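You operate a simulated robot arm through the tools that you are given. There is no shell and no other tool. Be economical: measure what you need, move in short steps, check, and stop when the job is done.

The job below is to be done with a simulated two-armed robot. You get a single attempt, and the scene is never put back.

TASK
Put the blue post cap from the front bench top on the front bench shelf and the black post cap on the near table top. Put two of the drilled blocks from the right end of the air bench on the left stand shelf. Fetch the paste pot and set it on the left stand shelf. Open the third cabinet drawer from the top, take the card block and leave it in the third cabinet drawer foam from the top and shut the drawer again. Pull the middle black drawer open. Any order will do.
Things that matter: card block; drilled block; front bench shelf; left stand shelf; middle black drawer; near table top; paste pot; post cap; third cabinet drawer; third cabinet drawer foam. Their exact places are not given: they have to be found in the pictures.

It is judged by the outcome, as a careful person would: the job done as asked, and still so three seconds after it is handed in. It fails if anything else is knocked over, pushed out of place, dropped, spilled or broken. A push-on lid holds only when it is set on centred and level and pressed home; a screw cap is set on level and turned clockwise until tight.

THE ROBOT
Two 7-joint arms with two-finger parallel grippers on one trunk, on a base that drives. Base frame: it is fixed to the floor where the robot stands at the start and does not move with it; the origin is under the middle of the robot, x ahead of it, y to its left, z up; the surface under the hand at the start is at about z = 900. Lengths are in mm, angles in degrees, forces in N, time in s.
The left shoulder is at the start at [20, 170, 1278], the right one opposite. With the tool pointing down near the work surface each hand reaches from about 100 to 660 mm from the robot's upright axis, wherever it stands, measured 20 degrees to its own side. Places, roughly: card block [6500, -6000, 750]; drilled block [6500, -1000, 1000]; front bench shelf [300, -700, 300]; left stand shelf [8800, -1000, 300]; middle black drawer [10700, -10800, 500]; near table top [2000, -2800, 1000]; paste pot [10750, -1250, 750]; post cap [500, -250, 1000]; third cabinet drawer [7400, -10400, 500]; third cabinet drawer foam [7400, -10400, 400]. Payload 3.8 kg a hand.
The TCP of each hand is the grasp point between the finger pads, 30 mm short of the fingertips. In the tool frame z runs along the fingers and y along their closing line. Largest opening 110 mm; finger width 20, thickness 10; the body of the gripper, 48 by 112 mm, starts 55 mm behind the TCP.
Orientation is that of the tool frame in the base frame, as a unit quaternion [x, y, z, w]. With the fingers straight down and closing along the base's y, the tool's x points along the base's -x, its y along +y and its z along -z.

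THE INTERFACE
- The arms move only by the tool step_arm. It takes "left_motion", "right_motion" or both (then of equal length, played together; a hand with none holds still); each is a list of rows, each an object (a shift or turn left out is 0, a gripper value left out holds the last) with "travel": the shift along the tool's x, y, z in cm, a list of three; "rot": the turn, a rotation vector about the tool's x, y, z in rad, a list of three; "claw": the finger opening in cm, from 0 to 11. In form: [{"travel": [tx, ty, tz], "rot": [rx, ry, rz], "claw": claw}, ...]. A call has 1 to 20 rows; each row shifts and turns the commanded pose from where the row before left it, along the tool's axes as they then stand. Rows are played at 5 a second. More than 50 mm and 8.6 degrees between two rows, or a gripper value outside its range, and nothing of the call is played. A pose out of reach is approached as far as the arm can. The call stops where the force on the tool passes 40 N (or 10 N more than at its start, if that is more) or the arm is blocked; 0.2 s more then pass. The fingers move at their own pace (about 72 mm/s each) and stop on an object; they squeeze with about 41 N. The grip force told is the motor's: it shows also when the fingers shut on nothing. Time passes only in rows, and 0.2 s behind the last, so rows that do not move let the fingers close. It gives the time, the measured TCP pose, the force on the tool (base axes), the opening and the grip force at its end, in the units of the frame above (readings bear some noise), with the torque about the TCP (base axes, N m) and any sound that the robot's microphone picked up, and new pictures: "pictures" is both (left out), scene, wrist or none (wrist: the cameras of the hands that moved).
- Cameras (640 x 400 px; columns grow to the right, rows downward): "scene" is now at [102, -11.5, 1419.7]; the picture's right is [-0.13, -0.99, 0.00], its down [-0.66, 0.09, -0.75] and it looks along [0.74, -0.10, -0.66] (base axes); focal length 261 px, centre (320, 200). "left" rides on the left gripper at [72, -17, -103] in its tool frame; the picture's right is [0.23, 0.97, 0.00], its down [-0.76, 0.18, -0.62] and it looks along [-0.61, 0.14, 0.78] (tool axes); focal length 222 px, centre (320, 200). "right" rides on the right gripper at [72, 17, -103] in its tool frame; the picture's right is [-0.23, 0.97, 0.00], its down [-0.76, -0.18, -0.62] and it looks along [-0.61, -0.14, 0.78] (tool axes); focal length 222 px, centre (320, 200).
- move_column(by): slides the trunk up (or, below 0, down) by that many mm; the arms and the scene camera ride with it, the base frame stays. It gives what a move gives, with no picture.
- steer(legs): drives the robot by 1 to 6 legs, each [ahead, turn to the left] in mm and degrees, along the robot's own axes; the way and the turn of a leg run together, so that a leg with both is an arc; at most 1500 mm and 180 degrees a leg. The arms and the cameras ride along, it lands a little off, and it stops where it bumps. It gives what a move gives, and a new picture of the scene camera.
- pan_tilt(pan, tilt): turns the head with the scene camera to pan (to the left, within 80 degrees either way) and tilt (down, from -29 to 69), counted from straight ahead of the robot. It gives what a move gives, and a new picture of the scene camera.
- pixel_to_xyz(camera, pixels): for up to 12 pixels [column, row] of the newest picture of that camera ("zoom" is the newest enlarged one), the place [x, y, z] in the base frame of the surface seen there, good to about 2 mm. It takes no simulated time.
- enlarge(camera, box): a new picture of the part [left, top, right, bottom] of that camera's present view, enlarged. It takes no simulated time.
- job_done(): hands the job in; it is judged then, once.

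Keep the steps short. Do not move on a guess: measure, check each grasp and each placing, and mend mistakes. In all there are 145 turns and 260 pictures (those below and enlarged ones count). Leave the grippers open and the arms clear of the work at the hand-in unless told otherwise, and finish with a single line.

The tools are called after "Emit:" by a JSON object that holds its "api" and its "payload". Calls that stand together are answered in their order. step_arm: Moves the arms, as the interface text tells. Its arguments: {"type":"object","properties":{"left_motion":{"type":"array","items":{"type":"object","properties":{"travel":{"type":"array","items":{"type":"number"}},"rot":{"type":"array","items":{"type":"number"}},"claw":{"type":"number"}}}},"right_motion":{"type":"array","items":{"type":"object","properties":{"travel":{"type":"array","items":{"type":"number"}},"rot":{"type":"array","items":{"type":"number"}},"claw":{"type":"number"}}}},"pictures":{"type":"string","enum":["both","scene","wrist","none"]}},"required":[]} The other tools are called the same way: move_column (by) slides the trunk up or down; steer (legs) drives the base; pan_tilt (pan, tilt) turns the head that bears the scene camera; pixel_to_xyz (camera, pixels) gives the place of the surface under pixels of a picture; enlarge (camera, box) takes an enlarged picture of a part of a camera's view; job_done () hands the job in.

At the start:

```text
clock: 0.0
left_eef_pos: [451.6, 93.0, 1173.4]
left_orientation: [-0.001, 1.0, 0.0, 0.0]
left_ft_force: [0.1, 0.0, 0.9]
left_torque: [0.0, -0.01, 0.03]
left_width: 110.1
left_grip_force: 0.1
right_eef_pos: [381.6, -301.8, 1188.2]
right_orientation: [0.001, 1.0, -0.001, 0.0]
right_ft_force: [0.4, 0.3, 0.6]
right_torque: [0.01, 0.01, 0.0]
right_width: 109.9
right_grip_force: 0.0
trunk travel left (down, up): [-375.0, 195.0]
robot x, y, heading: [3.5, -3.7, -0.1]
head pan, tilt: [-7.4, 41.4]
```

scene: 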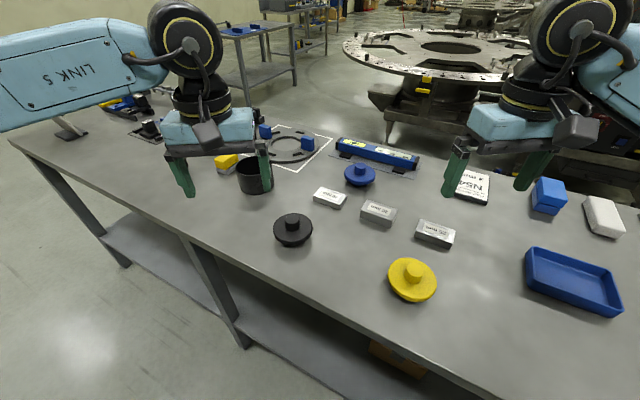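
right: 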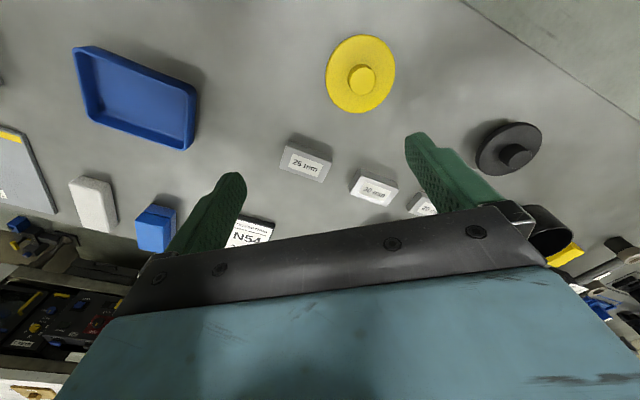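
left: 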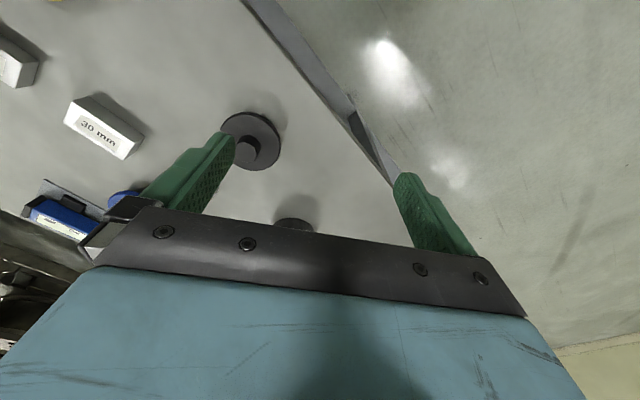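

I see the blue cap near (360,174), the black cap near (293,229) and the yellow one near (412,279). I'll measure these and the bench edge and shelf first.

Emit:
{"api": "pixel_to_xyz", "payload": {"camera": "scene", "pixels": [[360, 168], [347, 180], [374, 182], [292, 219], [275, 232], [311, 232], [330, 198], [378, 212], [200, 250], [300, 340], [390, 355], [250, 310]]}}

Emit:
{"api": "enlarge", "payload": {"camera": "scene", "box": [240, 130, 480, 280]}}

```text
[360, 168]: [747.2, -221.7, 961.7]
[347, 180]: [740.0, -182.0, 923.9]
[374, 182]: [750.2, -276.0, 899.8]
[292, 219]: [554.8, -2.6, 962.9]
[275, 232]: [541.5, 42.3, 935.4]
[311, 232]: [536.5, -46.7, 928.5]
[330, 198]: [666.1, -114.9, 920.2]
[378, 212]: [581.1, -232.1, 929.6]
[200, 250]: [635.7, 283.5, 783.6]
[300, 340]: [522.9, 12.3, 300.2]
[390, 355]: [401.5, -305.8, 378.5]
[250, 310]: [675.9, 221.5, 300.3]
```

```text
2.67 times, centred on (360, 205) of scene
```

zoom: 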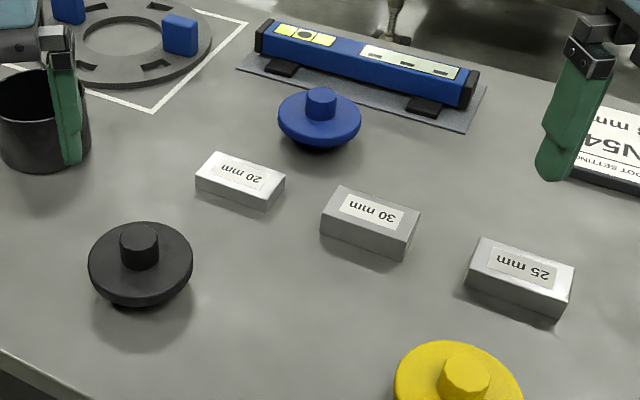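

Emit:
{"api": "pixel_to_xyz", "payload": {"camera": "zoom", "pixels": [[321, 94], [320, 108], [283, 122], [357, 122], [138, 236], [139, 255], [92, 268], [190, 268], [460, 365], [20, 365]]}}

Emit:
{"api": "pan_tilt", "payload": {"pan": 0, "tilt": 69}}

```text
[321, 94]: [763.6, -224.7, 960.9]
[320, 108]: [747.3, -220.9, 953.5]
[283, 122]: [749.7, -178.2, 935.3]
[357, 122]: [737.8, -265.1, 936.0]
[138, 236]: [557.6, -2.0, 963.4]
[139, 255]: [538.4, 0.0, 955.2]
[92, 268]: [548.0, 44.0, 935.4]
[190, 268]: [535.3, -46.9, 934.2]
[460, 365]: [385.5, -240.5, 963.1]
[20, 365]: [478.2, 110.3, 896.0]
```

```text
clock: 0.9
left_eef_pos: [453.5, 92.2, 1173.3]
left_orientation: [-0.001, 1.0, 0.0, 0.0]
left_ft_force: [-0.2, -0.5, 0.2]
left_torque: [-0.01, 0.02, -0.03]
left_width: 110.0
left_grip_force: 0.0
right_eef_pos: [382.3, -302.0, 1189.0]
right_orientation: [0.0, 1.0, 0.0, 0.001]
right_ft_force: [1.2, 0.1, 0.2]
right_torque: [0.01, -0.03, 0.01]
right_width: 109.9
right_grip_force: 0.1
trunk travel left (down, up): [-375.0, 195.0]
robot x, y, heading: [2.1, -0.6, 0.1]
head pan, tilt: [0.0, 68.8]
```

scene: 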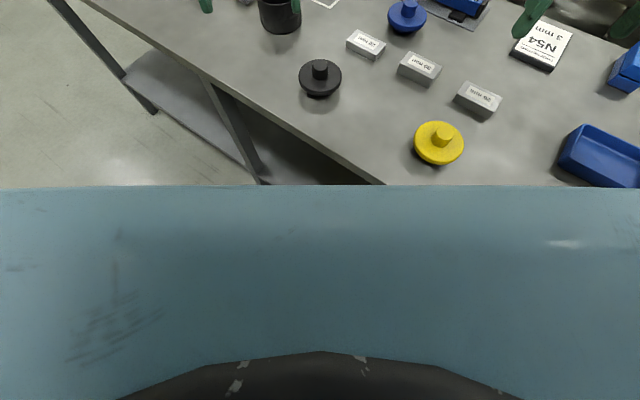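

Emit:
{"api": "pixel_to_xyz", "payload": {"camera": "scene", "pixels": [[380, 181], [300, 138], [200, 71], [110, 18], [160, 108], [250, 180], [230, 140], [300, 180], [320, 66], [130, 75]]}}

Emit:
{"api": "pan_tilt", "payload": {"pan": -60, "tilt": 45}}

```text
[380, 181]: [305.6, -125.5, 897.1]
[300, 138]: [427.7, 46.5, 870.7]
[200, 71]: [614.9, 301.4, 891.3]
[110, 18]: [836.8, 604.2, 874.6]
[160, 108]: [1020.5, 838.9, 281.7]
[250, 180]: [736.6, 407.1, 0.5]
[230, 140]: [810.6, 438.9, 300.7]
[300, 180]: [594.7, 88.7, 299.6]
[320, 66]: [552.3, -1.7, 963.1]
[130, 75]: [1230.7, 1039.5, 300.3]
```

```text
clock: 2.2
left_eef_pos: [451.6, 93.1, 1172.7]
left_orientation: [0.0, 1.0, 0.0, 0.0]
left_ft_force: [-0.1, -0.6, 0.2]
left_torque: [0.01, -0.02, -0.02]
left_width: 110.1
left_grip_force: 0.0
right_eef_pos: [382.7, -302.2, 1189.4]
right_orientation: [0.001, 1.0, 0.0, 0.0]
right_ft_force: [-0.8, 0.2, 0.3]
right_torque: [0.03, 0.03, 0.0]
right_width: 110.3
right_grip_force: 0.0
trunk travel left (down, up): [-375.0, 195.0]
robot x, y, heading: [1.1, -0.8, -0.0]
head pan, tilt: [-60.0, 45.0]
```

scene: 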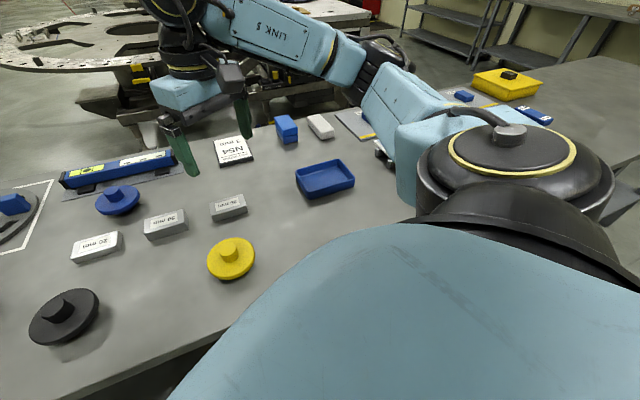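

Blue knob is at about (757,-222,961), 787 mm from my axis. The bench edge is about 320 mm from me on a slant. I'll edge forward a little and turn slightly left, which keeps blue to the right.

Emit:
{"api": "steer", "payload": {"legs": [[100, 0]]}}

```text
clock: 3.4
left_eef_pos: [511.7, 95.4, 1174.2]
left_orientation: [-0.002, 1.0, -0.001, 0.0]
left_ft_force: [-0.8, 0.1, 1.0]
left_torque: [-0.05, -0.01, 0.02]
left_width: 109.8
left_grip_force: 0.1
right_eef_pos: [441.5, -300.4, 1191.3]
right_orientation: [0.001, 1.0, 0.0, 0.001]
right_ft_force: [-0.1, -0.4, -0.4]
right_torque: [-0.07, -0.02, 0.01]
right_width: 110.0
right_grip_force: 0.1
trunk travel left (down, up): [-375.0, 195.0]
robot x, y, heading: [61.0, 28.8, -0.7]
head pan, tilt: [-60.0, 45.0]
```

scene: 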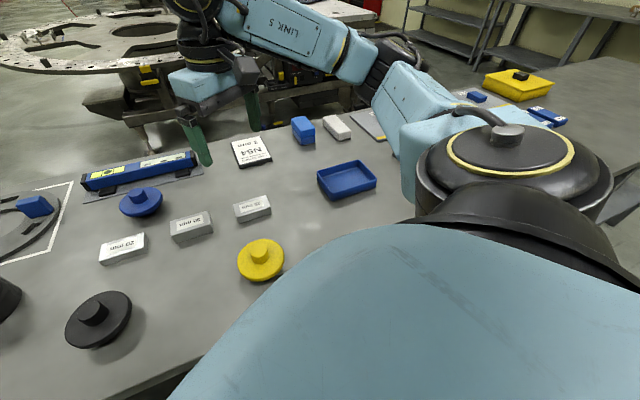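

The base bumped the bench about 290 mm from its edge, so blue stays near 710–740 mm away. I'll drop the trunk a little and bring the right hand in tilted forward about 40°, which also suits the shelf.

Emit:
{"api": "move_column", "payload": {"by": -80}}

Emit:
{"api": "step_arm", "payload": {"right_motion": [{"travel": [-4, 1.3, 0]}, {"travel": [-4, 1.3, 0]}, {"travel": [-4, 1.3, 0]}, {"travel": [-4, 1.3, 0]}, {"travel": [0, 1.3, 0], "rot": [0, -0.14, 0]}, {"travel": [0, 1.3, 0], "rot": [0, -0.14, 0]}, {"rot": [0, -0.14, 0]}, {"rot": [0, -0.14, 0]}, {"rot": [0, -0.14, 0]}, {}, {}], "pictures": "wrist"}}

Emit:
{"api": "pan_tilt", "payload": {"pan": -10, "tilt": 40}}

```text
clock: 4.5
left_eef_pos: [511.1, 93.8, 1093.9]
left_orientation: [-0.002, 1.0, 0.0, 0.001]
left_ft_force: [0.0, -0.9, -0.5]
left_torque: [0.0, 0.02, 0.02]
left_width: 109.7
left_grip_force: 0.0
right_eef_pos: [442.6, -301.3, 1109.7]
right_orientation: [0.0, 1.0, 0.0, 0.001]
right_ft_force: [-0.3, 0.2, 0.5]
right_torque: [-0.01, -0.01, 0.0]
right_width: 110.1
right_grip_force: 0.1
trunk travel left (down, up): [-295.0, 275.0]
robot x, y, heading: [60.9, 26.5, -0.4]
head pan, tilt: [-60.0, 45.0]
```

```text
clock: 6.9
left_eef_pos: [511.8, 93.1, 1093.7]
left_orientation: [-0.002, 1.0, 0.0, 0.0]
left_ft_force: [-0.1, -0.3, 0.0]
left_torque: [0.04, -0.01, 0.03]
left_width: 110.2
left_grip_force: 0.0
right_eef_pos: [600.7, -225.3, 1109.6]
right_orientation: [-0.001, 0.939, 0.0, 0.344]
right_ft_force: [-0.3, -0.3, -0.7]
right_torque: [-0.02, -0.02, 0.0]
right_width: 110.0
right_grip_force: 0.0
trunk travel left (down, up): [-295.0, 275.0]
robot x, y, heading: [57.8, 28.7, -0.3]
head pan, tilt: [-60.0, 45.0]
```

right: 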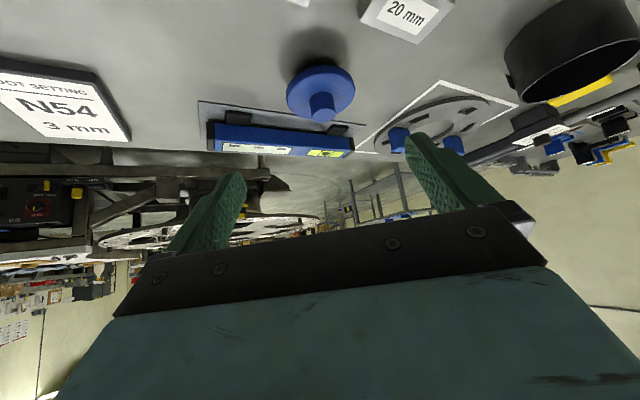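

```text
clock: 8.1
left_eef_pos: [513.2, 92.2, 1093.0]
left_orientation: [-0.002, 1.0, -0.001, 0.001]
left_ft_force: [0.3, -0.6, 0.3]
left_torque: [0.01, 0.0, 0.0]
left_width: 110.0
left_grip_force: 0.1
right_eef_pos: [602.2, -223.7, 1111.0]
right_orientation: [0.0, 0.94, 0.0, 0.342]
right_ft_force: [0.4, -0.4, 0.4]
right_torque: [-0.01, -0.01, -0.03]
right_width: 109.9
right_grip_force: 0.0
trunk travel left (down, up): [-295.0, 275.0]
robot x, y, heading: [60.2, 31.5, -0.3]
head pan, tilt: [-10.0, 40.0]
```

scene: 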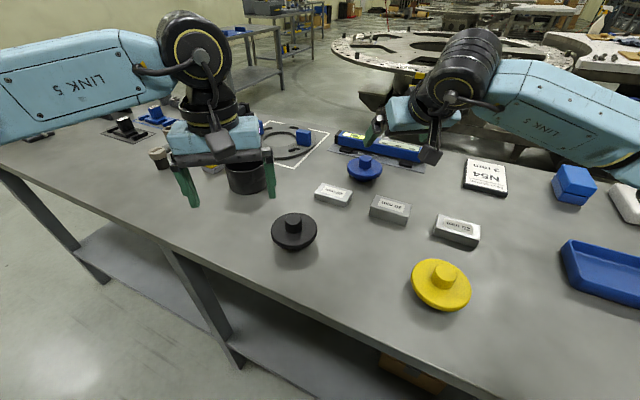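

Emit:
{"api": "pixel_to_xyz", "payload": {"camera": "right", "pixels": [[322, 116], [320, 103], [290, 92], [354, 88], [320, 70]]}}

Emit:
{"api": "pixel_to_xyz", "payload": {"camera": "scene", "pixels": [[366, 161], [366, 168], [349, 172], [382, 172], [294, 219], [294, 227]]}}

```text
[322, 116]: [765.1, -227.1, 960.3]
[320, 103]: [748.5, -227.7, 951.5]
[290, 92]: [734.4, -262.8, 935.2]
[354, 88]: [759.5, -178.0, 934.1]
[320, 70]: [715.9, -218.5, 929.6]
```

```text
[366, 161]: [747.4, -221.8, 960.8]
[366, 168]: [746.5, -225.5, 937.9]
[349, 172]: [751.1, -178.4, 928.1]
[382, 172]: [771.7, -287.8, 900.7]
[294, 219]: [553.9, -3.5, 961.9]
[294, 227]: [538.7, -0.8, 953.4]
```

Knob axis is about (762,-223). I'll slide forward along the fingers, stopping 4 cm short to check.

Emit:
{"api": "step_arm", "payload": {"right_motion": [{"travel": [-1.9, 0, 0]}, {"travel": [0, 0, 4]}, {"travel": [0, 0, 4]}, {"travel": [0, 0, 4]}, {"travel": [0, 0, 4]}, {}], "pictures": "wrist"}}

Emit:
{"api": "enlarge", "payload": {"camera": "scene", "box": [280, 80, 480, 205]}}

```text
clock: 9.5
left_eef_pos: [510.8, 92.5, 1092.8]
left_orientation: [-0.001, 1.0, 0.0, 0.0]
left_ft_force: [-0.1, 0.4, 0.1]
left_torque: [-0.02, 0.03, 0.01]
left_width: 109.9
left_grip_force: 0.0
right_eef_pos: [718.7, -222.7, 1000.4]
right_orientation: [0.0, 0.94, 0.0, 0.342]
right_ft_force: [-0.3, 0.5, -0.9]
right_torque: [0.0, 0.01, 0.01]
right_width: 110.1
right_grip_force: 0.1
trunk travel left (down, up): [-295.0, 275.0]
robot x, y, heading: [61.8, 28.9, -0.1]
head pan, tilt: [-10.0, 40.0]
```

right: 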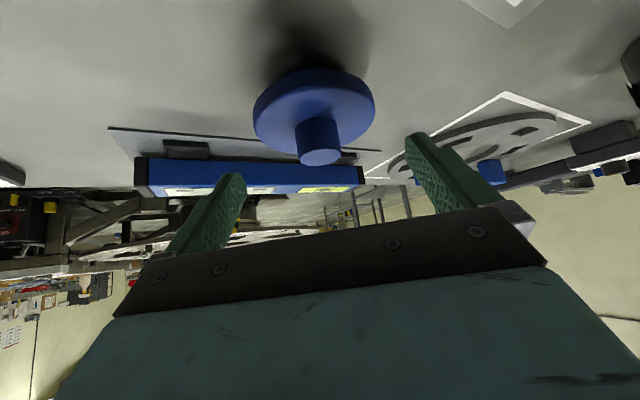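

```text
3.20 times, centred on (380, 142) of scene
```

zoom: 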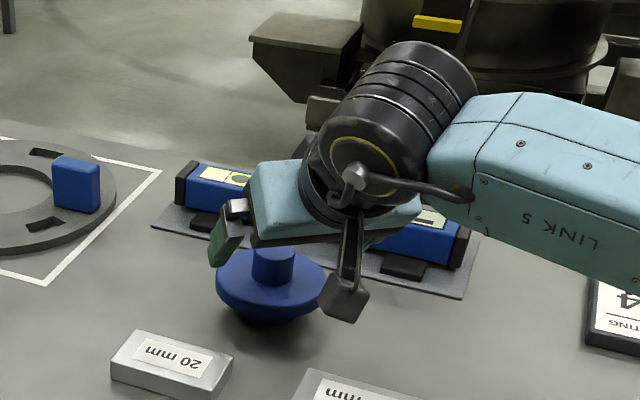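

Emit:
{"api": "pixel_to_xyz", "payload": {"camera": "right", "pixels": [[320, 156], [303, 157], [340, 155], [318, 136], [315, 120]]}}

```text
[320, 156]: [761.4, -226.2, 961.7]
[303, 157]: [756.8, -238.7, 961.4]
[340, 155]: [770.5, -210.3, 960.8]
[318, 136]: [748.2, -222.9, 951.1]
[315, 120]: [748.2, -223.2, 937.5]
```

Alignment is good. I'll go in 3.9 cm and close.

Emit:
{"api": "step_arm", "payload": {"right_motion": [{"travel": [0, -0.2, 2]}, {"travel": [0, 0, 1.9]}, {"claw": 0}, {"claw": 0}, {"claw": 0}, {"claw": 0}], "pictures": "wrist"}}

```text
clock: 10.9
left_eef_pos: [511.8, 93.3, 1093.5]
left_orientation: [-0.002, 1.0, 0.0, 0.001]
left_ft_force: [-0.1, -0.3, 0.6]
left_torque: [0.06, 0.02, 0.03]
left_width: 110.0
left_grip_force: 0.0
right_eef_pos: [744.4, -225.7, 970.3]
right_orientation: [0.0, 0.939, 0.001, 0.343]
right_ft_force: [1.2, -0.3, -0.1]
right_torque: [0.0, -0.06, -0.05]
right_width: 34.6
right_grip_force: 41.3
trunk travel left (down, up): [-295.0, 275.0]
robot x, y, heading: [61.6, 34.3, -0.2]
head pan, tilt: [-10.0, 40.0]
```

right: 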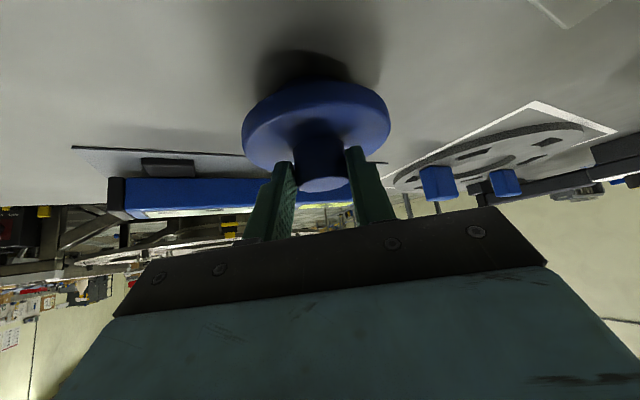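

Gripped on the knob (34.6 mm). I'll lift the blue straight up 15 cm while the left hand moves over the black knob at about (555,-1).

Emit:
{"api": "step_arm", "payload": {"right_motion": [{"travel": [-3.2, 0, -3.83]}, {"travel": [-3.2, 0, -3.83]}, {"travel": [-3.2, 0, -3.83]}, {}, {}], "left_motion": [{"travel": [-1.5, -3.1, 0]}, {"travel": [-1.5, -3.1, 0]}, {"travel": [-1.3, -3.2, 0]}, {"travel": [0, 0, 4]}, {"travel": [0, 0, 4]}], "pictures": "both"}}

```text
clock: 12.1
left_eef_pos: [554.1, -0.9, 1012.8]
left_orientation: [-0.001, 1.0, 0.001, 0.0]
left_ft_force: [-0.2, 0.5, 0.4]
left_torque: [-0.03, 0.02, 0.03]
left_width: 109.9
left_grip_force: 0.0
right_eef_pos: [744.0, -225.1, 1119.3]
right_orientation: [0.0, 0.939, 0.0, 0.343]
right_ft_force: [-0.2, 0.1, -2.2]
right_torque: [-0.03, 0.03, 0.02]
right_width: 34.5
right_grip_force: 40.9
trunk travel left (down, up): [-295.0, 275.0]
robot x, y, heading: [60.2, 30.7, -0.3]
head pan, tilt: [-10.0, 40.0]
```

scene: 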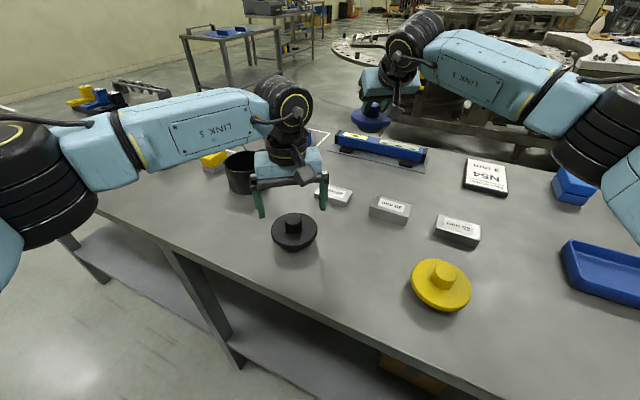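
right: 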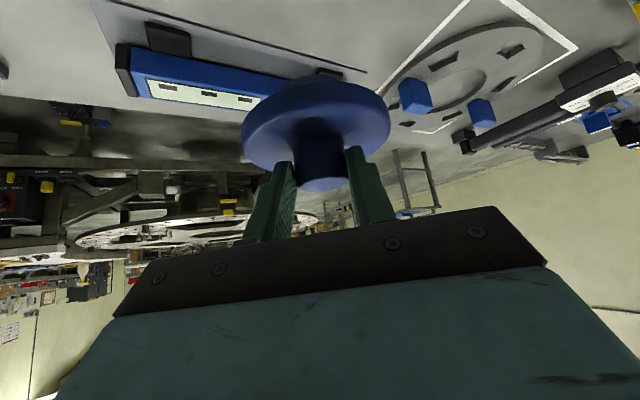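
left: 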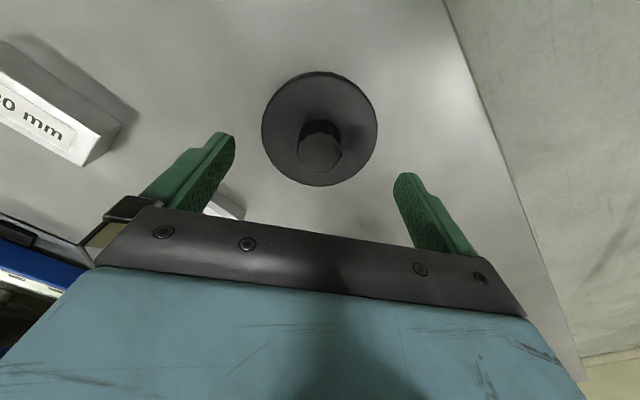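

Emit:
{"api": "pixel_to_xyz", "payload": {"camera": "left", "pixels": [[320, 155], [300, 155], [342, 153], [320, 135], [320, 185], [263, 128], [376, 128]]}}

```text
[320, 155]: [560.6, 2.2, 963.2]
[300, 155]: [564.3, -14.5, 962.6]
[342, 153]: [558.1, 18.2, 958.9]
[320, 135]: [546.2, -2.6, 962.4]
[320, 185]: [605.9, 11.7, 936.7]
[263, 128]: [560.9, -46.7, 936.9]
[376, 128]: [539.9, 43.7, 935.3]
```

Left hand is centred over the black knob. Next: down 4.2 cm, close, then lift 15 cm.

Emit:
{"api": "step_arm", "payload": {"left_motion": [{"travel": [0, 0, 2.2]}, {"travel": [0, 0, 2]}, {"claw": 0}, {"claw": 0}, {"claw": 0}, {"claw": 0}, {"travel": [0, 0, -4]}, {"travel": [0, 0, -4]}, {"travel": [0, 0, -4]}, {"travel": [0, 0, -4]}, {}], "pictures": "wrist"}}

```text
clock: 14.5
left_eef_pos: [555.1, -2.6, 1129.6]
left_orientation: [-0.001, 1.0, 0.0, 0.001]
left_ft_force: [0.6, 0.4, -1.7]
left_torque: [0.0, 0.01, -0.01]
left_width: 34.6
left_grip_force: 40.8
right_eef_pos: [743.5, -225.1, 1119.5]
right_orientation: [0.0, 0.94, -0.001, 0.342]
right_ft_force: [0.0, -0.3, -2.3]
right_torque: [0.0, 0.07, 0.01]
right_width: 34.6
right_grip_force: 41.0
trunk travel left (down, up): [-295.0, 275.0]
robot x, y, heading: [59.3, 28.3, -0.1]
head pan, tilt: [-10.0, 40.0]
```

left: 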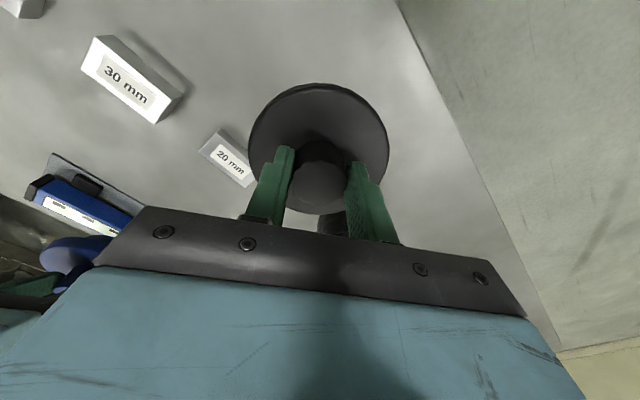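

Both caps are held. I'll back off from the bench while turning to face it squarely (heading about -36°).

Emit:
{"api": "steer", "payload": {"legs": [[-150, -36], [-170, 0]]}}

```text
clock: 17.7
left_eef_pos: [164.4, -137.9, 1131.5]
left_orientation: [0.305, 0.952, -0.001, 0.0]
left_ft_force: [-0.8, 1.2, -1.6]
left_torque: [0.03, -0.02, 0.02]
left_width: 34.5
left_grip_force: 40.4
right_eef_pos: [188.4, -430.3, 1119.8]
right_orientation: [0.288, 0.894, -0.105, 0.326]
right_ft_force: [-0.2, 0.1, -1.6]
right_torque: [0.06, 0.0, 0.03]
right_width: 34.4
right_grip_force: 40.5
trunk travel left (down, up): [-295.0, 275.0]
robot x, y, heading: [-218.3, 178.1, -35.9]
head pan, tilt: [-10.0, 40.0]
```

scene: 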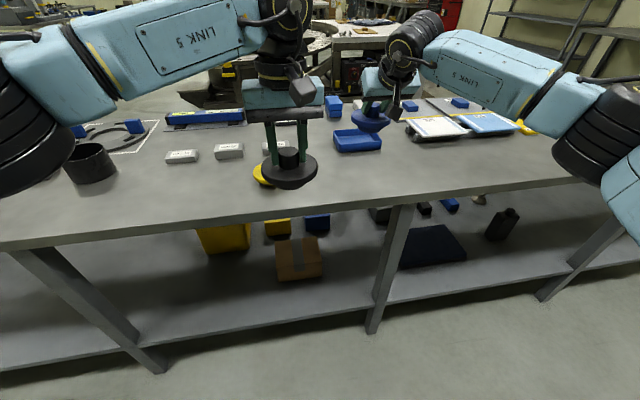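

Now the shelf shows clearly: carton at (300,258), yellow box (222,237), dark mat (430,245), leg at (390,270). I'll measure free shelf spots and the edges.

Emit:
{"api": "pixel_to_xyz", "payload": {"camera": "scene", "pixels": [[300, 320], [230, 310], [330, 300], [240, 290], [350, 205], [325, 262], [277, 280], [205, 250], [385, 290], [160, 335], [290, 240], [345, 270]]}}

Emit:
{"api": "enlarge", "payload": {"camera": "scene", "box": [160, 190, 480, 390]}}

```text
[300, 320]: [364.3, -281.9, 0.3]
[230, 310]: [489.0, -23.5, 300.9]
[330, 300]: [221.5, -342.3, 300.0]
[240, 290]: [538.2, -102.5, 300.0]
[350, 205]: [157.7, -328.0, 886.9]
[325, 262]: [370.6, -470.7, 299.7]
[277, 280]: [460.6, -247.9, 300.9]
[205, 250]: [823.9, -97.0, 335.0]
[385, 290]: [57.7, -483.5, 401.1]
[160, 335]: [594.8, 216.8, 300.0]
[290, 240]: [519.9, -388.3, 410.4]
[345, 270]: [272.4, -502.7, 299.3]
```

```text
2.00 times, centred on (320, 290) of scene
```

zoom: 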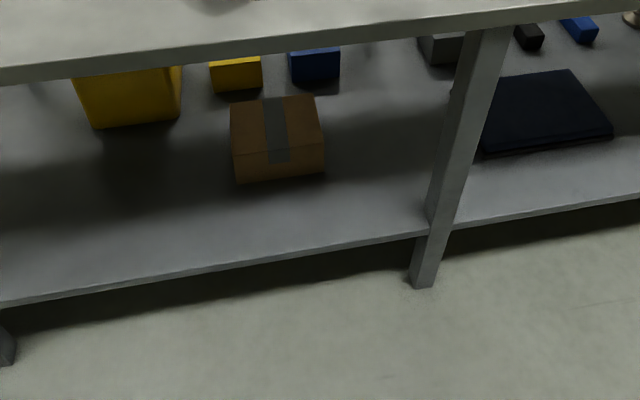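

The free strip lies in front of and right of the carton. I'll pull both hands back clear of the bench edge before lowering.

Emit:
{"api": "step_arm", "payload": {"right_motion": [{"travel": [3.37, 0.8, -2.83]}, {"travel": [3.37, 0.8, -2.83]}, {"travel": [3.37, 0.8, -2.83]}, {"travel": [3.37, 0.8, -2.83]}, {"travel": [3.37, 0.8, -2.83]}, {}], "left_motion": [{"travel": [3, 0.6, 0]}, {"travel": [3, 0.6, 0]}, {"travel": [3, 0.6, 0]}, {"travel": [3, 0.6, 0]}, {"travel": [3, 0.6, 0]}, {}], "pictures": "none"}}

Emit:
{"api": "move_column", "payload": {"by": -290}}

```text
clock: 19.1
left_eef_pos: [60.7, -28.4, 1129.5]
left_orientation: [0.305, 0.952, -0.001, 0.0]
left_ft_force: [-0.2, 0.1, -1.9]
left_torque: [0.04, 0.03, 0.01]
left_width: 34.6
left_grip_force: 41.6
right_eef_pos: [34.3, -270.7, 1118.2]
right_orientation: [0.288, 0.894, -0.105, 0.327]
right_ft_force: [-0.7, -0.5, -2.1]
right_torque: [0.06, 0.04, -0.02]
right_width: 34.4
right_grip_force: 41.1
trunk travel left (down, up): [-295.0, 275.0]
robot x, y, heading: [-219.9, 175.0, -35.9]
head pan, tilt: [-10.0, 40.0]
```

```text
clock: 22.0
left_eef_pos: [59.8, -28.6, 839.7]
left_orientation: [0.305, 0.952, 0.0, 0.0]
left_ft_force: [0.3, 0.2, -1.4]
left_torque: [0.03, 0.03, 0.02]
left_width: 34.6
left_grip_force: 40.7
right_eef_pos: [32.1, -270.3, 830.1]
right_orientation: [0.288, 0.894, -0.105, 0.327]
right_ft_force: [-0.1, -0.3, -1.8]
right_torque: [0.02, 0.03, -0.03]
right_width: 34.7
right_grip_force: 40.6
trunk travel left (down, up): [-5.0, 565.0]
robot x, y, heading: [-217.7, 176.0, -36.0]
head pan, tilt: [-10.0, 40.0]
```

Emit:
{"api": "step_arm", "payload": {"right_motion": [{"travel": [2.9, 0, 3.45]}, {"travel": [2.9, 0, 3.45]}, {"travel": [2.9, 0, 3.45]}, {"travel": [2.9, 0, 3.45]}, {"travel": [2.9, 0, 3.45]}, {"travel": [2.9, 0, 3.45]}, {"travel": [2.9, 0, 3.45]}, {"travel": [2.9, 0, 3.45]}, {"travel": [2.9, 0, 3.45]}, {}, {}], "pictures": "both"}}

```text
clock: 24.4
left_eef_pos: [60.0, -28.3, 840.1]
left_orientation: [0.305, 0.952, -0.001, 0.0]
left_ft_force: [0.4, 1.5, -2.4]
left_torque: [0.01, 0.02, 0.0]
left_width: 34.6
left_grip_force: 41.0
right_eef_pos: [34.6, -270.8, 516.2]
right_orientation: [0.288, 0.895, -0.103, 0.325]
right_ft_force: [-0.4, -0.3, -2.0]
right_torque: [0.04, 0.03, 0.0]
right_width: 34.4
right_grip_force: 41.1
right hand out of reach, approached as far as the arm can: row 7, 8, 9
trunk travel left (down, up): [-5.0, 565.0]
robot x, y, heading: [-216.9, 174.2, -36.1]
head pan, tilt: [-10.0, 40.0]
```

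scene: 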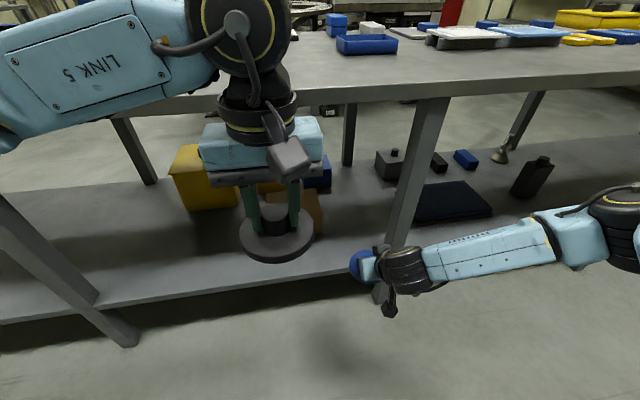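
right: 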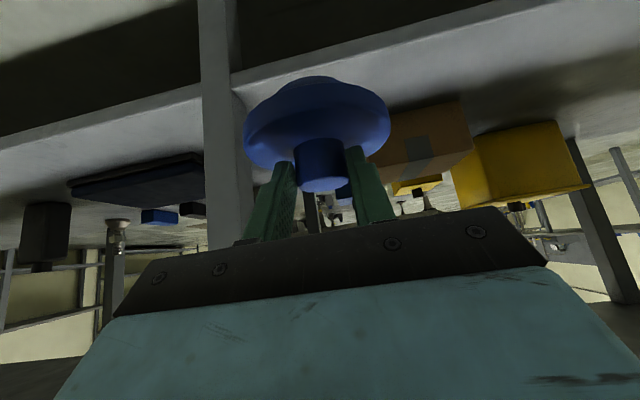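

Reach stops at z≈516 in this pose. I'll drive ahead 120 mm so the hand enters under the bench top (cap bottom at ~446, well above the shelf at 300).

Emit:
{"api": "steer", "payload": {"legs": [[120, 0]]}}

Emit:
{"api": "step_arm", "payload": {"right_motion": [{"travel": [-2.7, 0, 2.26]}, {"travel": [-2.7, 0, 2.26]}, {"travel": [-2.7, 0, 2.26]}, {}], "pictures": "scene"}}

```text
clock: 25.6
left_eef_pos: [155.3, -96.5, 840.4]
left_orientation: [0.305, 0.952, -0.001, 0.001]
left_ft_force: [-0.7, -0.2, -2.7]
left_torque: [0.01, -0.02, 0.0]
left_width: 34.6
left_grip_force: 41.3
right_eef_pos: [130.7, -340.4, 516.6]
right_orientation: [0.288, 0.895, -0.103, 0.325]
right_ft_force: [-0.3, 0.8, -1.6]
right_torque: [0.05, 0.03, -0.01]
right_width: 34.5
right_grip_force: 41.0
trunk travel left (down, up): [-5.0, 565.0]
robot x, y, heading: [-120.9, 105.5, -35.9]
head pan, tilt: [-10.0, 40.0]
```

scene: 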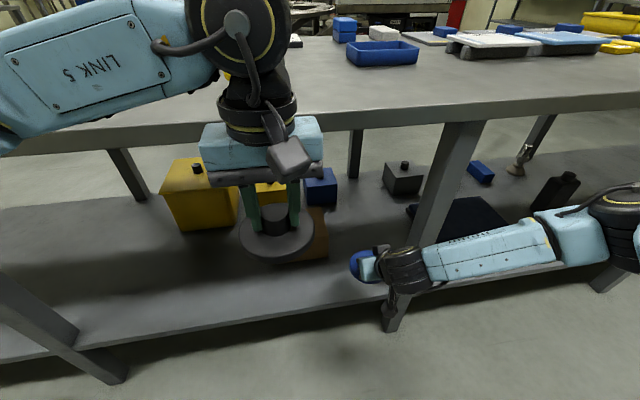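

```text
clock: 26.6
left_eef_pos: [155.1, -97.0, 839.4]
left_orientation: [0.305, 0.952, 0.0, 0.0]
left_ft_force: [0.2, 0.9, -2.0]
left_torque: [0.0, 0.02, -0.01]
left_width: 34.4
left_grip_force: 40.6
right_eef_pos: [217.7, -402.4, 516.1]
right_orientation: [0.289, 0.895, -0.103, 0.324]
right_ft_force: [0.5, 0.1, -2.6]
right_torque: [0.03, 0.02, 0.0]
right_width: 34.7
right_grip_force: 41.1
trunk travel left (down, up): [-5.0, 565.0]
robot x, y, heading: [-124.2, 106.8, -36.0]
head pan, tilt: [-10.0, 40.0]
```

scene: 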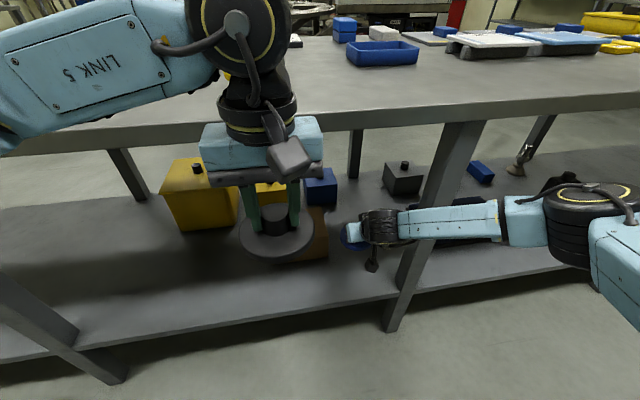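

Emit:
{"api": "step_arm", "payload": {"right_motion": [{"travel": [2.25, 0, 2.68]}, {"travel": [2.25, 0, 2.68]}, {"travel": [2.25, 0, 2.68]}, {}], "pictures": "both"}}

```text
clock: 27.6
left_eef_pos: [155.4, -98.1, 841.1]
left_orientation: [0.305, 0.952, 0.0, 0.0]
left_ft_force: [0.1, 0.0, -2.1]
left_torque: [-0.04, -0.01, -0.03]
left_width: 34.7
left_grip_force: 41.0
right_eef_pos: [215.8, -401.7, 411.0]
right_orientation: [0.287, 0.895, -0.102, 0.326]
right_ft_force: [0.7, 0.4, -1.3]
right_torque: [0.03, 0.08, 0.0]
right_width: 34.4
right_grip_force: 41.0
trunk travel left (down, up): [-5.0, 565.0]
robot x, y, heading: [-121.8, 100.4, -35.9]
head pan, tilt: [-10.0, 40.0]
```

scene: 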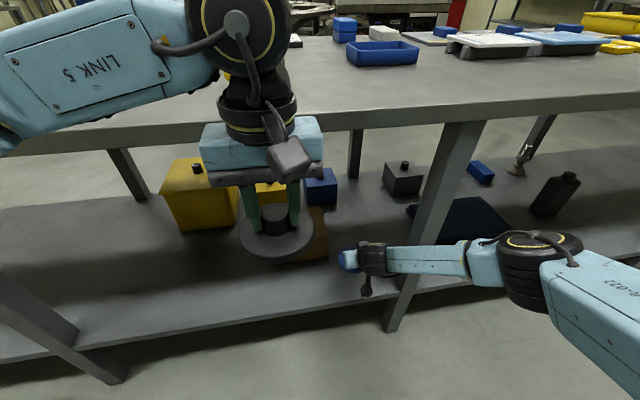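
right: 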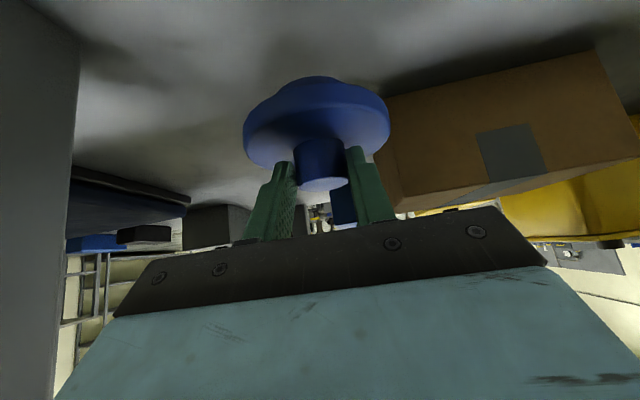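

Emit:
{"api": "pixel_to_xyz", "payload": {"camera": "right", "pixels": [[420, 100], [400, 180], [408, 206], [78, 150], [250, 30]]}}

Emit:
{"api": "enlarge", "payload": {"camera": "scene", "box": [260, 180, 460, 305]}}

```text
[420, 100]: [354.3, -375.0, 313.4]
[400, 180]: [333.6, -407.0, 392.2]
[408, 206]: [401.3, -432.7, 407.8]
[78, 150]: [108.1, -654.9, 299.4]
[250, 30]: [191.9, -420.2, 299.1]
```

```text
3.20 times, centred on (360, 242) of scene
```

zoom: 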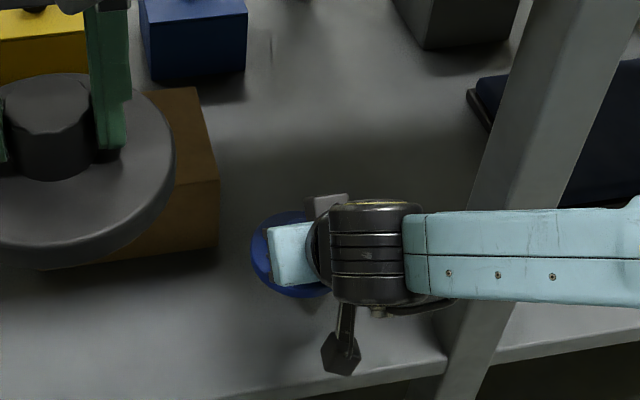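

Spot is clear. Lowering 3.8 cm to contact, then opening.

Emit:
{"api": "step_arm", "payload": {"right_motion": [{"travel": [1.22, 0, 1.45]}, {"travel": [0.9, 0, 1.07]}, {"travel": [0.32, 0, 0.38]}, {}], "pictures": "wrist"}}

```text
clock: 28.6
left_eef_pos: [155.2, -97.3, 840.7]
left_orientation: [0.305, 0.952, 0.0, 0.0]
left_ft_force: [0.0, 0.5, -2.0]
left_torque: [-0.05, 0.05, 0.01]
left_width: 35.0
left_grip_force: 40.9
right_eef_pos: [215.9, -400.8, 373.8]
right_orientation: [0.288, 0.895, -0.102, 0.324]
right_ft_force: [0.8, 0.1, -2.5]
right_torque: [0.06, 0.04, 0.02]
right_width: 34.3
right_grip_force: 40.6
trunk travel left (down, up): [-5.0, 565.0]
robot x, y, heading: [-123.8, 105.1, -36.0]
head pan, tilt: [-10.0, 40.0]
```

right: 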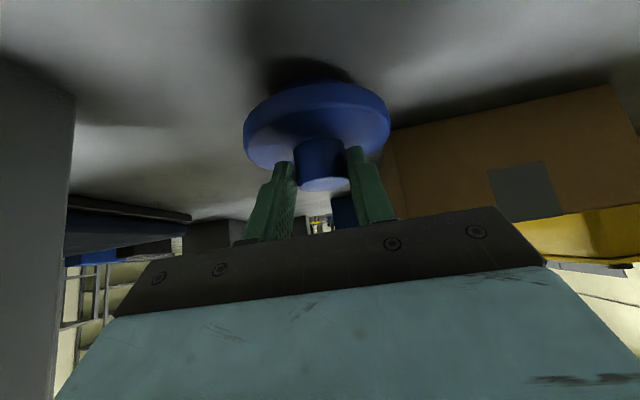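

Emit:
{"api": "step_arm", "payload": {"right_motion": [{"travel": [0.13, 0, 0.15]}, {"travel": [0.1, 0, 0.12]}, {"travel": [0.06, 0, 0.08]}, {}], "pictures": "none"}}

```text
clock: 29.6
left_eef_pos: [155.7, -98.2, 840.4]
left_orientation: [0.305, 0.952, 0.001, 0.001]
left_ft_force: [0.2, -0.1, -2.3]
left_torque: [0.0, 0.02, -0.06]
left_width: 34.7
left_grip_force: 41.2
right_eef_pos: [216.2, -401.2, 370.6]
right_orientation: [0.287, 0.895, -0.103, 0.326]
right_ft_force: [-1.3, 0.1, 5.8]
right_torque: [-0.24, 0.04, 0.01]
right_width: 34.2
right_grip_force: 40.9
trunk travel left (down, up): [-5.0, 565.0]
robot x, y, heading: [-124.1, 105.8, -36.1]
head pan, tilt: [-10.0, 40.0]
```

Contact felt. Opening and drawing back along the fingers.

Emit:
{"api": "step_arm", "payload": {"right_motion": [{"claw": 9}, {"claw": 9}, {"claw": 9}, {"travel": [0, 0, -3]}, {"travel": [0, 0, -4]}, {"travel": [0, 0, -4]}, {"travel": [0, 0, -3]}, {}], "pictures": "wrist"}}

```text
clock: 31.4
left_eef_pos: [156.2, -96.3, 841.4]
left_orientation: [0.305, 0.952, -0.001, 0.0]
left_ft_force: [-0.3, 0.6, -3.1]
left_torque: [0.04, -0.03, -0.03]
left_width: 34.4
left_grip_force: 41.2
right_eef_pos: [151.6, -386.8, 466.0]
right_orientation: [0.288, 0.896, -0.103, 0.323]
right_ft_force: [-0.3, -0.1, 0.1]
right_torque: [0.03, 0.0, 0.0]
right_width: 90.0
right_grip_force: 0.1
right hand out of reach, approached as far as the arm can: row 5, 6
trunk travel left (down, up): [-5.0, 565.0]
robot x, y, heading: [-122.8, 104.5, -36.1]
head pan, tilt: [-10.0, 40.0]
```

right: 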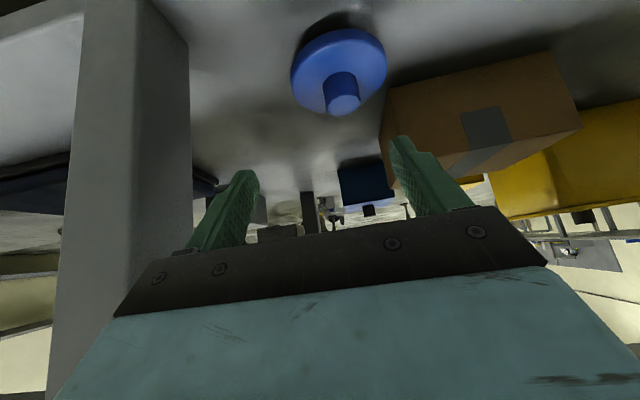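

The blue cap stands on the shelf. I'll back straight off to free the arm.

Emit:
{"api": "steer", "payload": {"legs": [[-330, 0]]}}

Emit:
{"api": "move_column", "payload": {"by": 295}}

```text
clock: 33.6
left_eef_pos: [-112.1, 96.1, 841.4]
left_orientation: [0.306, 0.952, 0.001, 0.0]
left_ft_force: [-0.1, 0.3, -2.0]
left_torque: [0.0, 0.02, 0.03]
left_width: 34.5
left_grip_force: 41.1
right_eef_pos: [-115.8, -193.9, 465.3]
right_orientation: [0.288, 0.896, -0.102, 0.324]
right_ft_force: [-0.3, -0.5, 0.7]
right_torque: [0.02, -0.02, 0.02]
right_width: 90.2
right_grip_force: 0.2
trunk travel left (down, up): [-5.0, 565.0]
robot x, y, heading: [-389.6, 300.2, -36.0]
head pan, tilt: [-10.0, 40.0]
```

scene: 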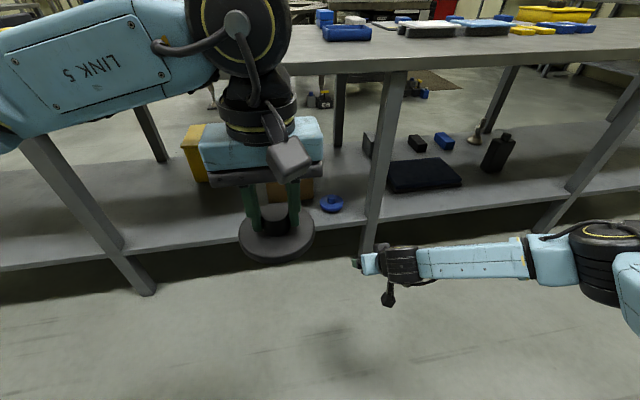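

```text
clock: 36.6
left_eef_pos: [-111.9, 96.6, 1135.0]
left_orientation: [0.306, 0.952, 0.0, 0.0]
left_ft_force: [1.0, -0.5, -2.0]
left_torque: [-0.01, 0.02, 0.01]
left_width: 34.5
left_grip_force: 41.1
right_eef_pos: [-115.5, -192.5, 759.9]
right_orientation: [0.289, 0.895, -0.103, 0.323]
right_ft_force: [-0.8, -0.3, -0.5]
right_torque: [-0.01, -0.01, 0.04]
right_width: 90.2
right_grip_force: 0.1
trunk travel left (down, up): [-300.0, 270.0]
robot x, y, heading: [-396.4, 301.0, -36.1]
head pan, tilt: [-10.0, 40.0]
```

Blue is on the shelf and upright. Now I'll raise and level the right hand and look around to find the way to the near table.

Emit:
{"api": "step_arm", "payload": {"right_motion": [{"travel": [-2.9, 0, -3.45]}, {"travel": [-2.9, 0, -3.45]}, {"travel": [-2.9, 0, -3.45]}, {"travel": [-2.9, 0, -3.45]}, {"travel": [-2.9, 0, -3.45]}, {"travel": [-2.9, 0, -3.45]}, {"travel": [-2.9, 0, -3.45]}, {"rot": [0, 0.14, 0]}, {"rot": [0, 0.14, 0]}, {"rot": [0, 0.14, 0]}, {"rot": [0, 0.14, 0]}, {"rot": [0, 0.14, 0]}, {}], "pictures": "none"}}

Emit:
{"api": "pan_tilt", "payload": {"pan": 50, "tilt": 12}}

Emit:
{"api": "pan_tilt", "payload": {"pan": -50, "tilt": 12}}

Emit:
{"api": "pan_tilt", "payload": {"pan": 0, "tilt": 12}}

```text
clock: 39.4
left_eef_pos: [-111.8, 97.2, 1135.3]
left_orientation: [0.306, 0.952, 0.0, 0.0]
left_ft_force: [-0.1, 0.0, -2.4]
left_torque: [-0.01, -0.01, 0.0]
left_width: 34.4
left_grip_force: 40.5
right_eef_pos: [-113.5, -194.9, 1074.8]
right_orientation: [0.306, 0.952, 0.003, -0.005]
right_ft_force: [-0.8, -0.1, 1.1]
right_torque: [-0.02, 0.02, -0.05]
right_width: 89.7
right_grip_force: 0.0
trunk travel left (down, up): [-300.0, 270.0]
robot x, y, heading: [-391.4, 302.7, -35.9]
head pan, tilt: [-10.0, 40.0]
```

```text
clock: 40.7
left_eef_pos: [-110.9, 95.8, 1136.5]
left_orientation: [0.306, 0.952, 0.001, 0.0]
left_ft_force: [-0.3, -0.8, -2.2]
left_torque: [-0.01, 0.01, 0.04]
left_width: 34.7
left_grip_force: 41.1
right_eef_pos: [-111.9, -195.3, 1074.9]
right_orientation: [0.306, 0.952, 0.002, -0.003]
right_ft_force: [-0.1, -0.7, 1.0]
right_torque: [-0.02, 0.0, -0.01]
right_width: 90.0
right_grip_force: 0.0
trunk travel left (down, up): [-300.0, 270.0]
robot x, y, heading: [-392.9, 300.8, -36.2]
head pan, tilt: [50.0, 12.0]
```

scene: 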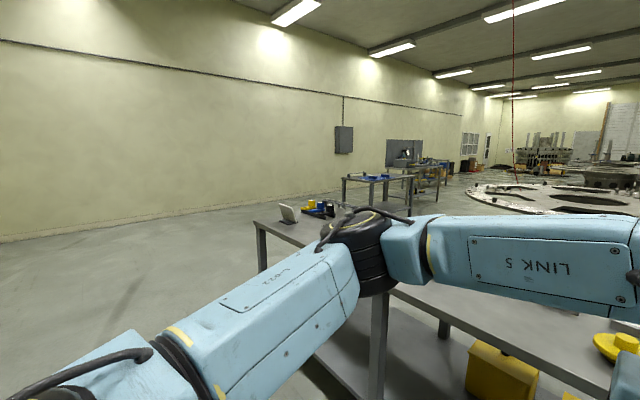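

```text
clock: 42.4
left_eef_pos: [-110.3, 96.1, 1135.1]
left_orientation: [0.306, 0.952, 0.0, 0.0]
left_ft_force: [0.2, -0.7, -1.7]
left_torque: [0.0, 0.02, -0.04]
left_width: 34.7
left_grip_force: 41.1
right_eef_pos: [-113.2, -194.7, 1075.4]
right_orientation: [0.306, 0.952, 0.003, -0.003]
right_ft_force: [0.4, 0.6, -0.2]
right_torque: [-0.02, -0.02, -0.01]
right_width: 90.0
right_grip_force: 0.1
trunk travel left (down, up): [-300.0, 270.0]
robot x, y, heading: [-389.2, 299.9, -36.0]
head pan, tilt: [-50.0, 12.0]
```

scene: 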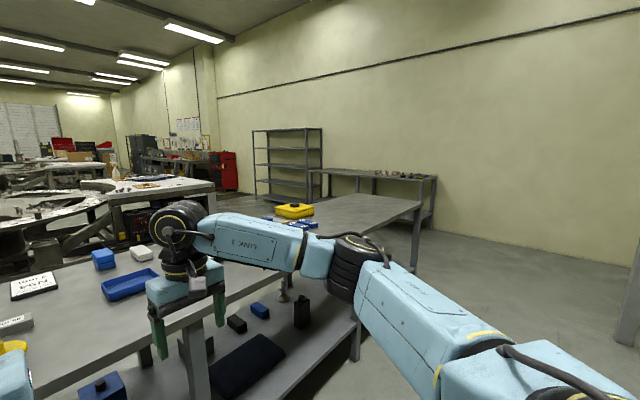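

```text
clock: 43.6
left_eef_pos: [-111.3, 97.5, 1135.6]
left_orientation: [0.305, 0.952, 0.0, 0.0]
left_ft_force: [-0.3, 0.0, -1.6]
left_torque: [-0.01, 0.02, 0.0]
left_width: 34.3
left_grip_force: 41.1
right_eef_pos: [-113.3, -195.2, 1075.7]
right_orientation: [0.306, 0.952, 0.003, -0.003]
right_ft_force: [0.3, 0.9, 0.1]
right_torque: [-0.02, 0.0, 0.0]
right_width: 89.8
right_grip_force: 0.0
trunk travel left (down, up): [-300.0, 270.0]
robot x, y, heading: [-387.8, 307.2, -36.1]
head pan, tilt: [0.0, 12.0]
```

scene: 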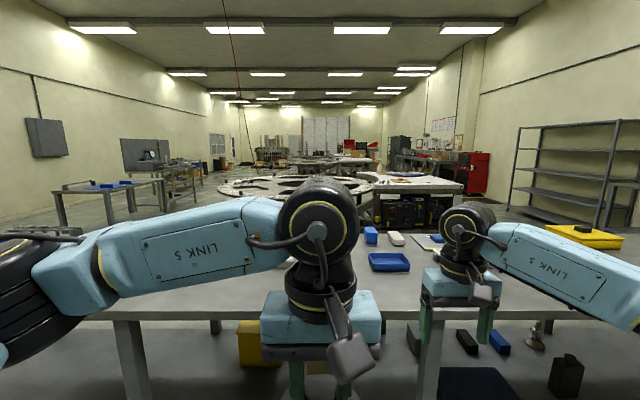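

Emit:
{"api": "pixel_to_xyz", "payload": {"camera": "scene", "pixels": [[462, 184], [372, 190], [440, 177], [385, 176], [250, 178], [372, 180], [460, 225], [370, 228], [165, 185], [55, 192], [520, 205], [260, 190]]}}

Emit:
{"api": "pan_tilt", "payload": {"pan": -35, "tilt": 15}}

```text
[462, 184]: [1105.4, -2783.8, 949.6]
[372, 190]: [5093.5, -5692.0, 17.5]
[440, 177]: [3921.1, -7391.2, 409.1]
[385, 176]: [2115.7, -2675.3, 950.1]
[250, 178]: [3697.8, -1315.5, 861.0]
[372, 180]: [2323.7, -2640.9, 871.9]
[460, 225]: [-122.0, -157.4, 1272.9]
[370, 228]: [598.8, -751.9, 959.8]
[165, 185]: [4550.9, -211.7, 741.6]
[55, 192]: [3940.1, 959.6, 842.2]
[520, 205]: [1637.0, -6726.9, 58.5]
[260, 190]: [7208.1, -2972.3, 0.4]
```

```text
clock: 44.6
left_eef_pos: [-110.7, 96.5, 1134.6]
left_orientation: [0.306, 0.952, 0.0, 0.0]
left_ft_force: [-0.3, -0.7, -2.3]
left_torque: [-0.02, 0.01, -0.02]
left_width: 34.7
left_grip_force: 40.8
right_eef_pos: [-114.4, -194.3, 1075.6]
right_orientation: [0.305, 0.952, 0.004, -0.004]
right_ft_force: [-0.3, -0.8, 0.0]
right_torque: [0.03, 0.01, 0.01]
right_width: 90.2
right_grip_force: 0.1
trunk travel left (down, up): [-300.0, 270.0]
robot x, y, heading: [-390.7, 301.8, -36.0]
head pan, tilt: [-35.0, 15.0]
```

scene: 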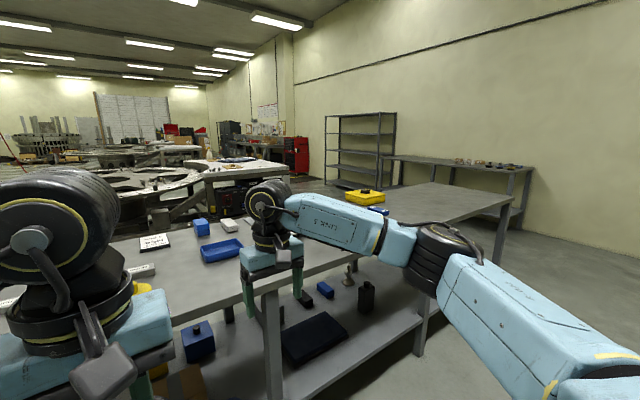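

Emit:
{"api": "pixel_to_xyz", "payload": {"camera": "scene", "pixels": [[512, 206], [440, 182], [370, 190], [330, 205], [290, 168], [205, 180], [300, 200], [528, 170], [390, 160], [375, 188], [240, 165], [560, 240]]}}

Emit:
{"api": "enlarge", "payload": {"camera": "scene", "box": [100, 120, 420, 320]}}

```text
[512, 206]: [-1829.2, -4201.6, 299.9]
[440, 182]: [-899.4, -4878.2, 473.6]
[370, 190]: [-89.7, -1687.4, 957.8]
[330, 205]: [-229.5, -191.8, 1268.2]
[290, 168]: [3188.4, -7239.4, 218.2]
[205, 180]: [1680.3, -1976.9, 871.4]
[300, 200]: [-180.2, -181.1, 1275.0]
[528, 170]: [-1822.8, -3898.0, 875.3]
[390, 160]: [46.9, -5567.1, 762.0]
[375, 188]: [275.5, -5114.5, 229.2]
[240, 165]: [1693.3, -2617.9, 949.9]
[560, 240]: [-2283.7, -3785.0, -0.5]
```

```text
2.00 times, centred on (260, 220) of scene
```

zoom: 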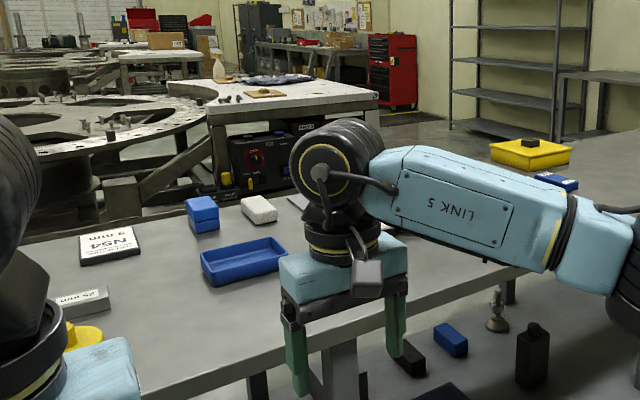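

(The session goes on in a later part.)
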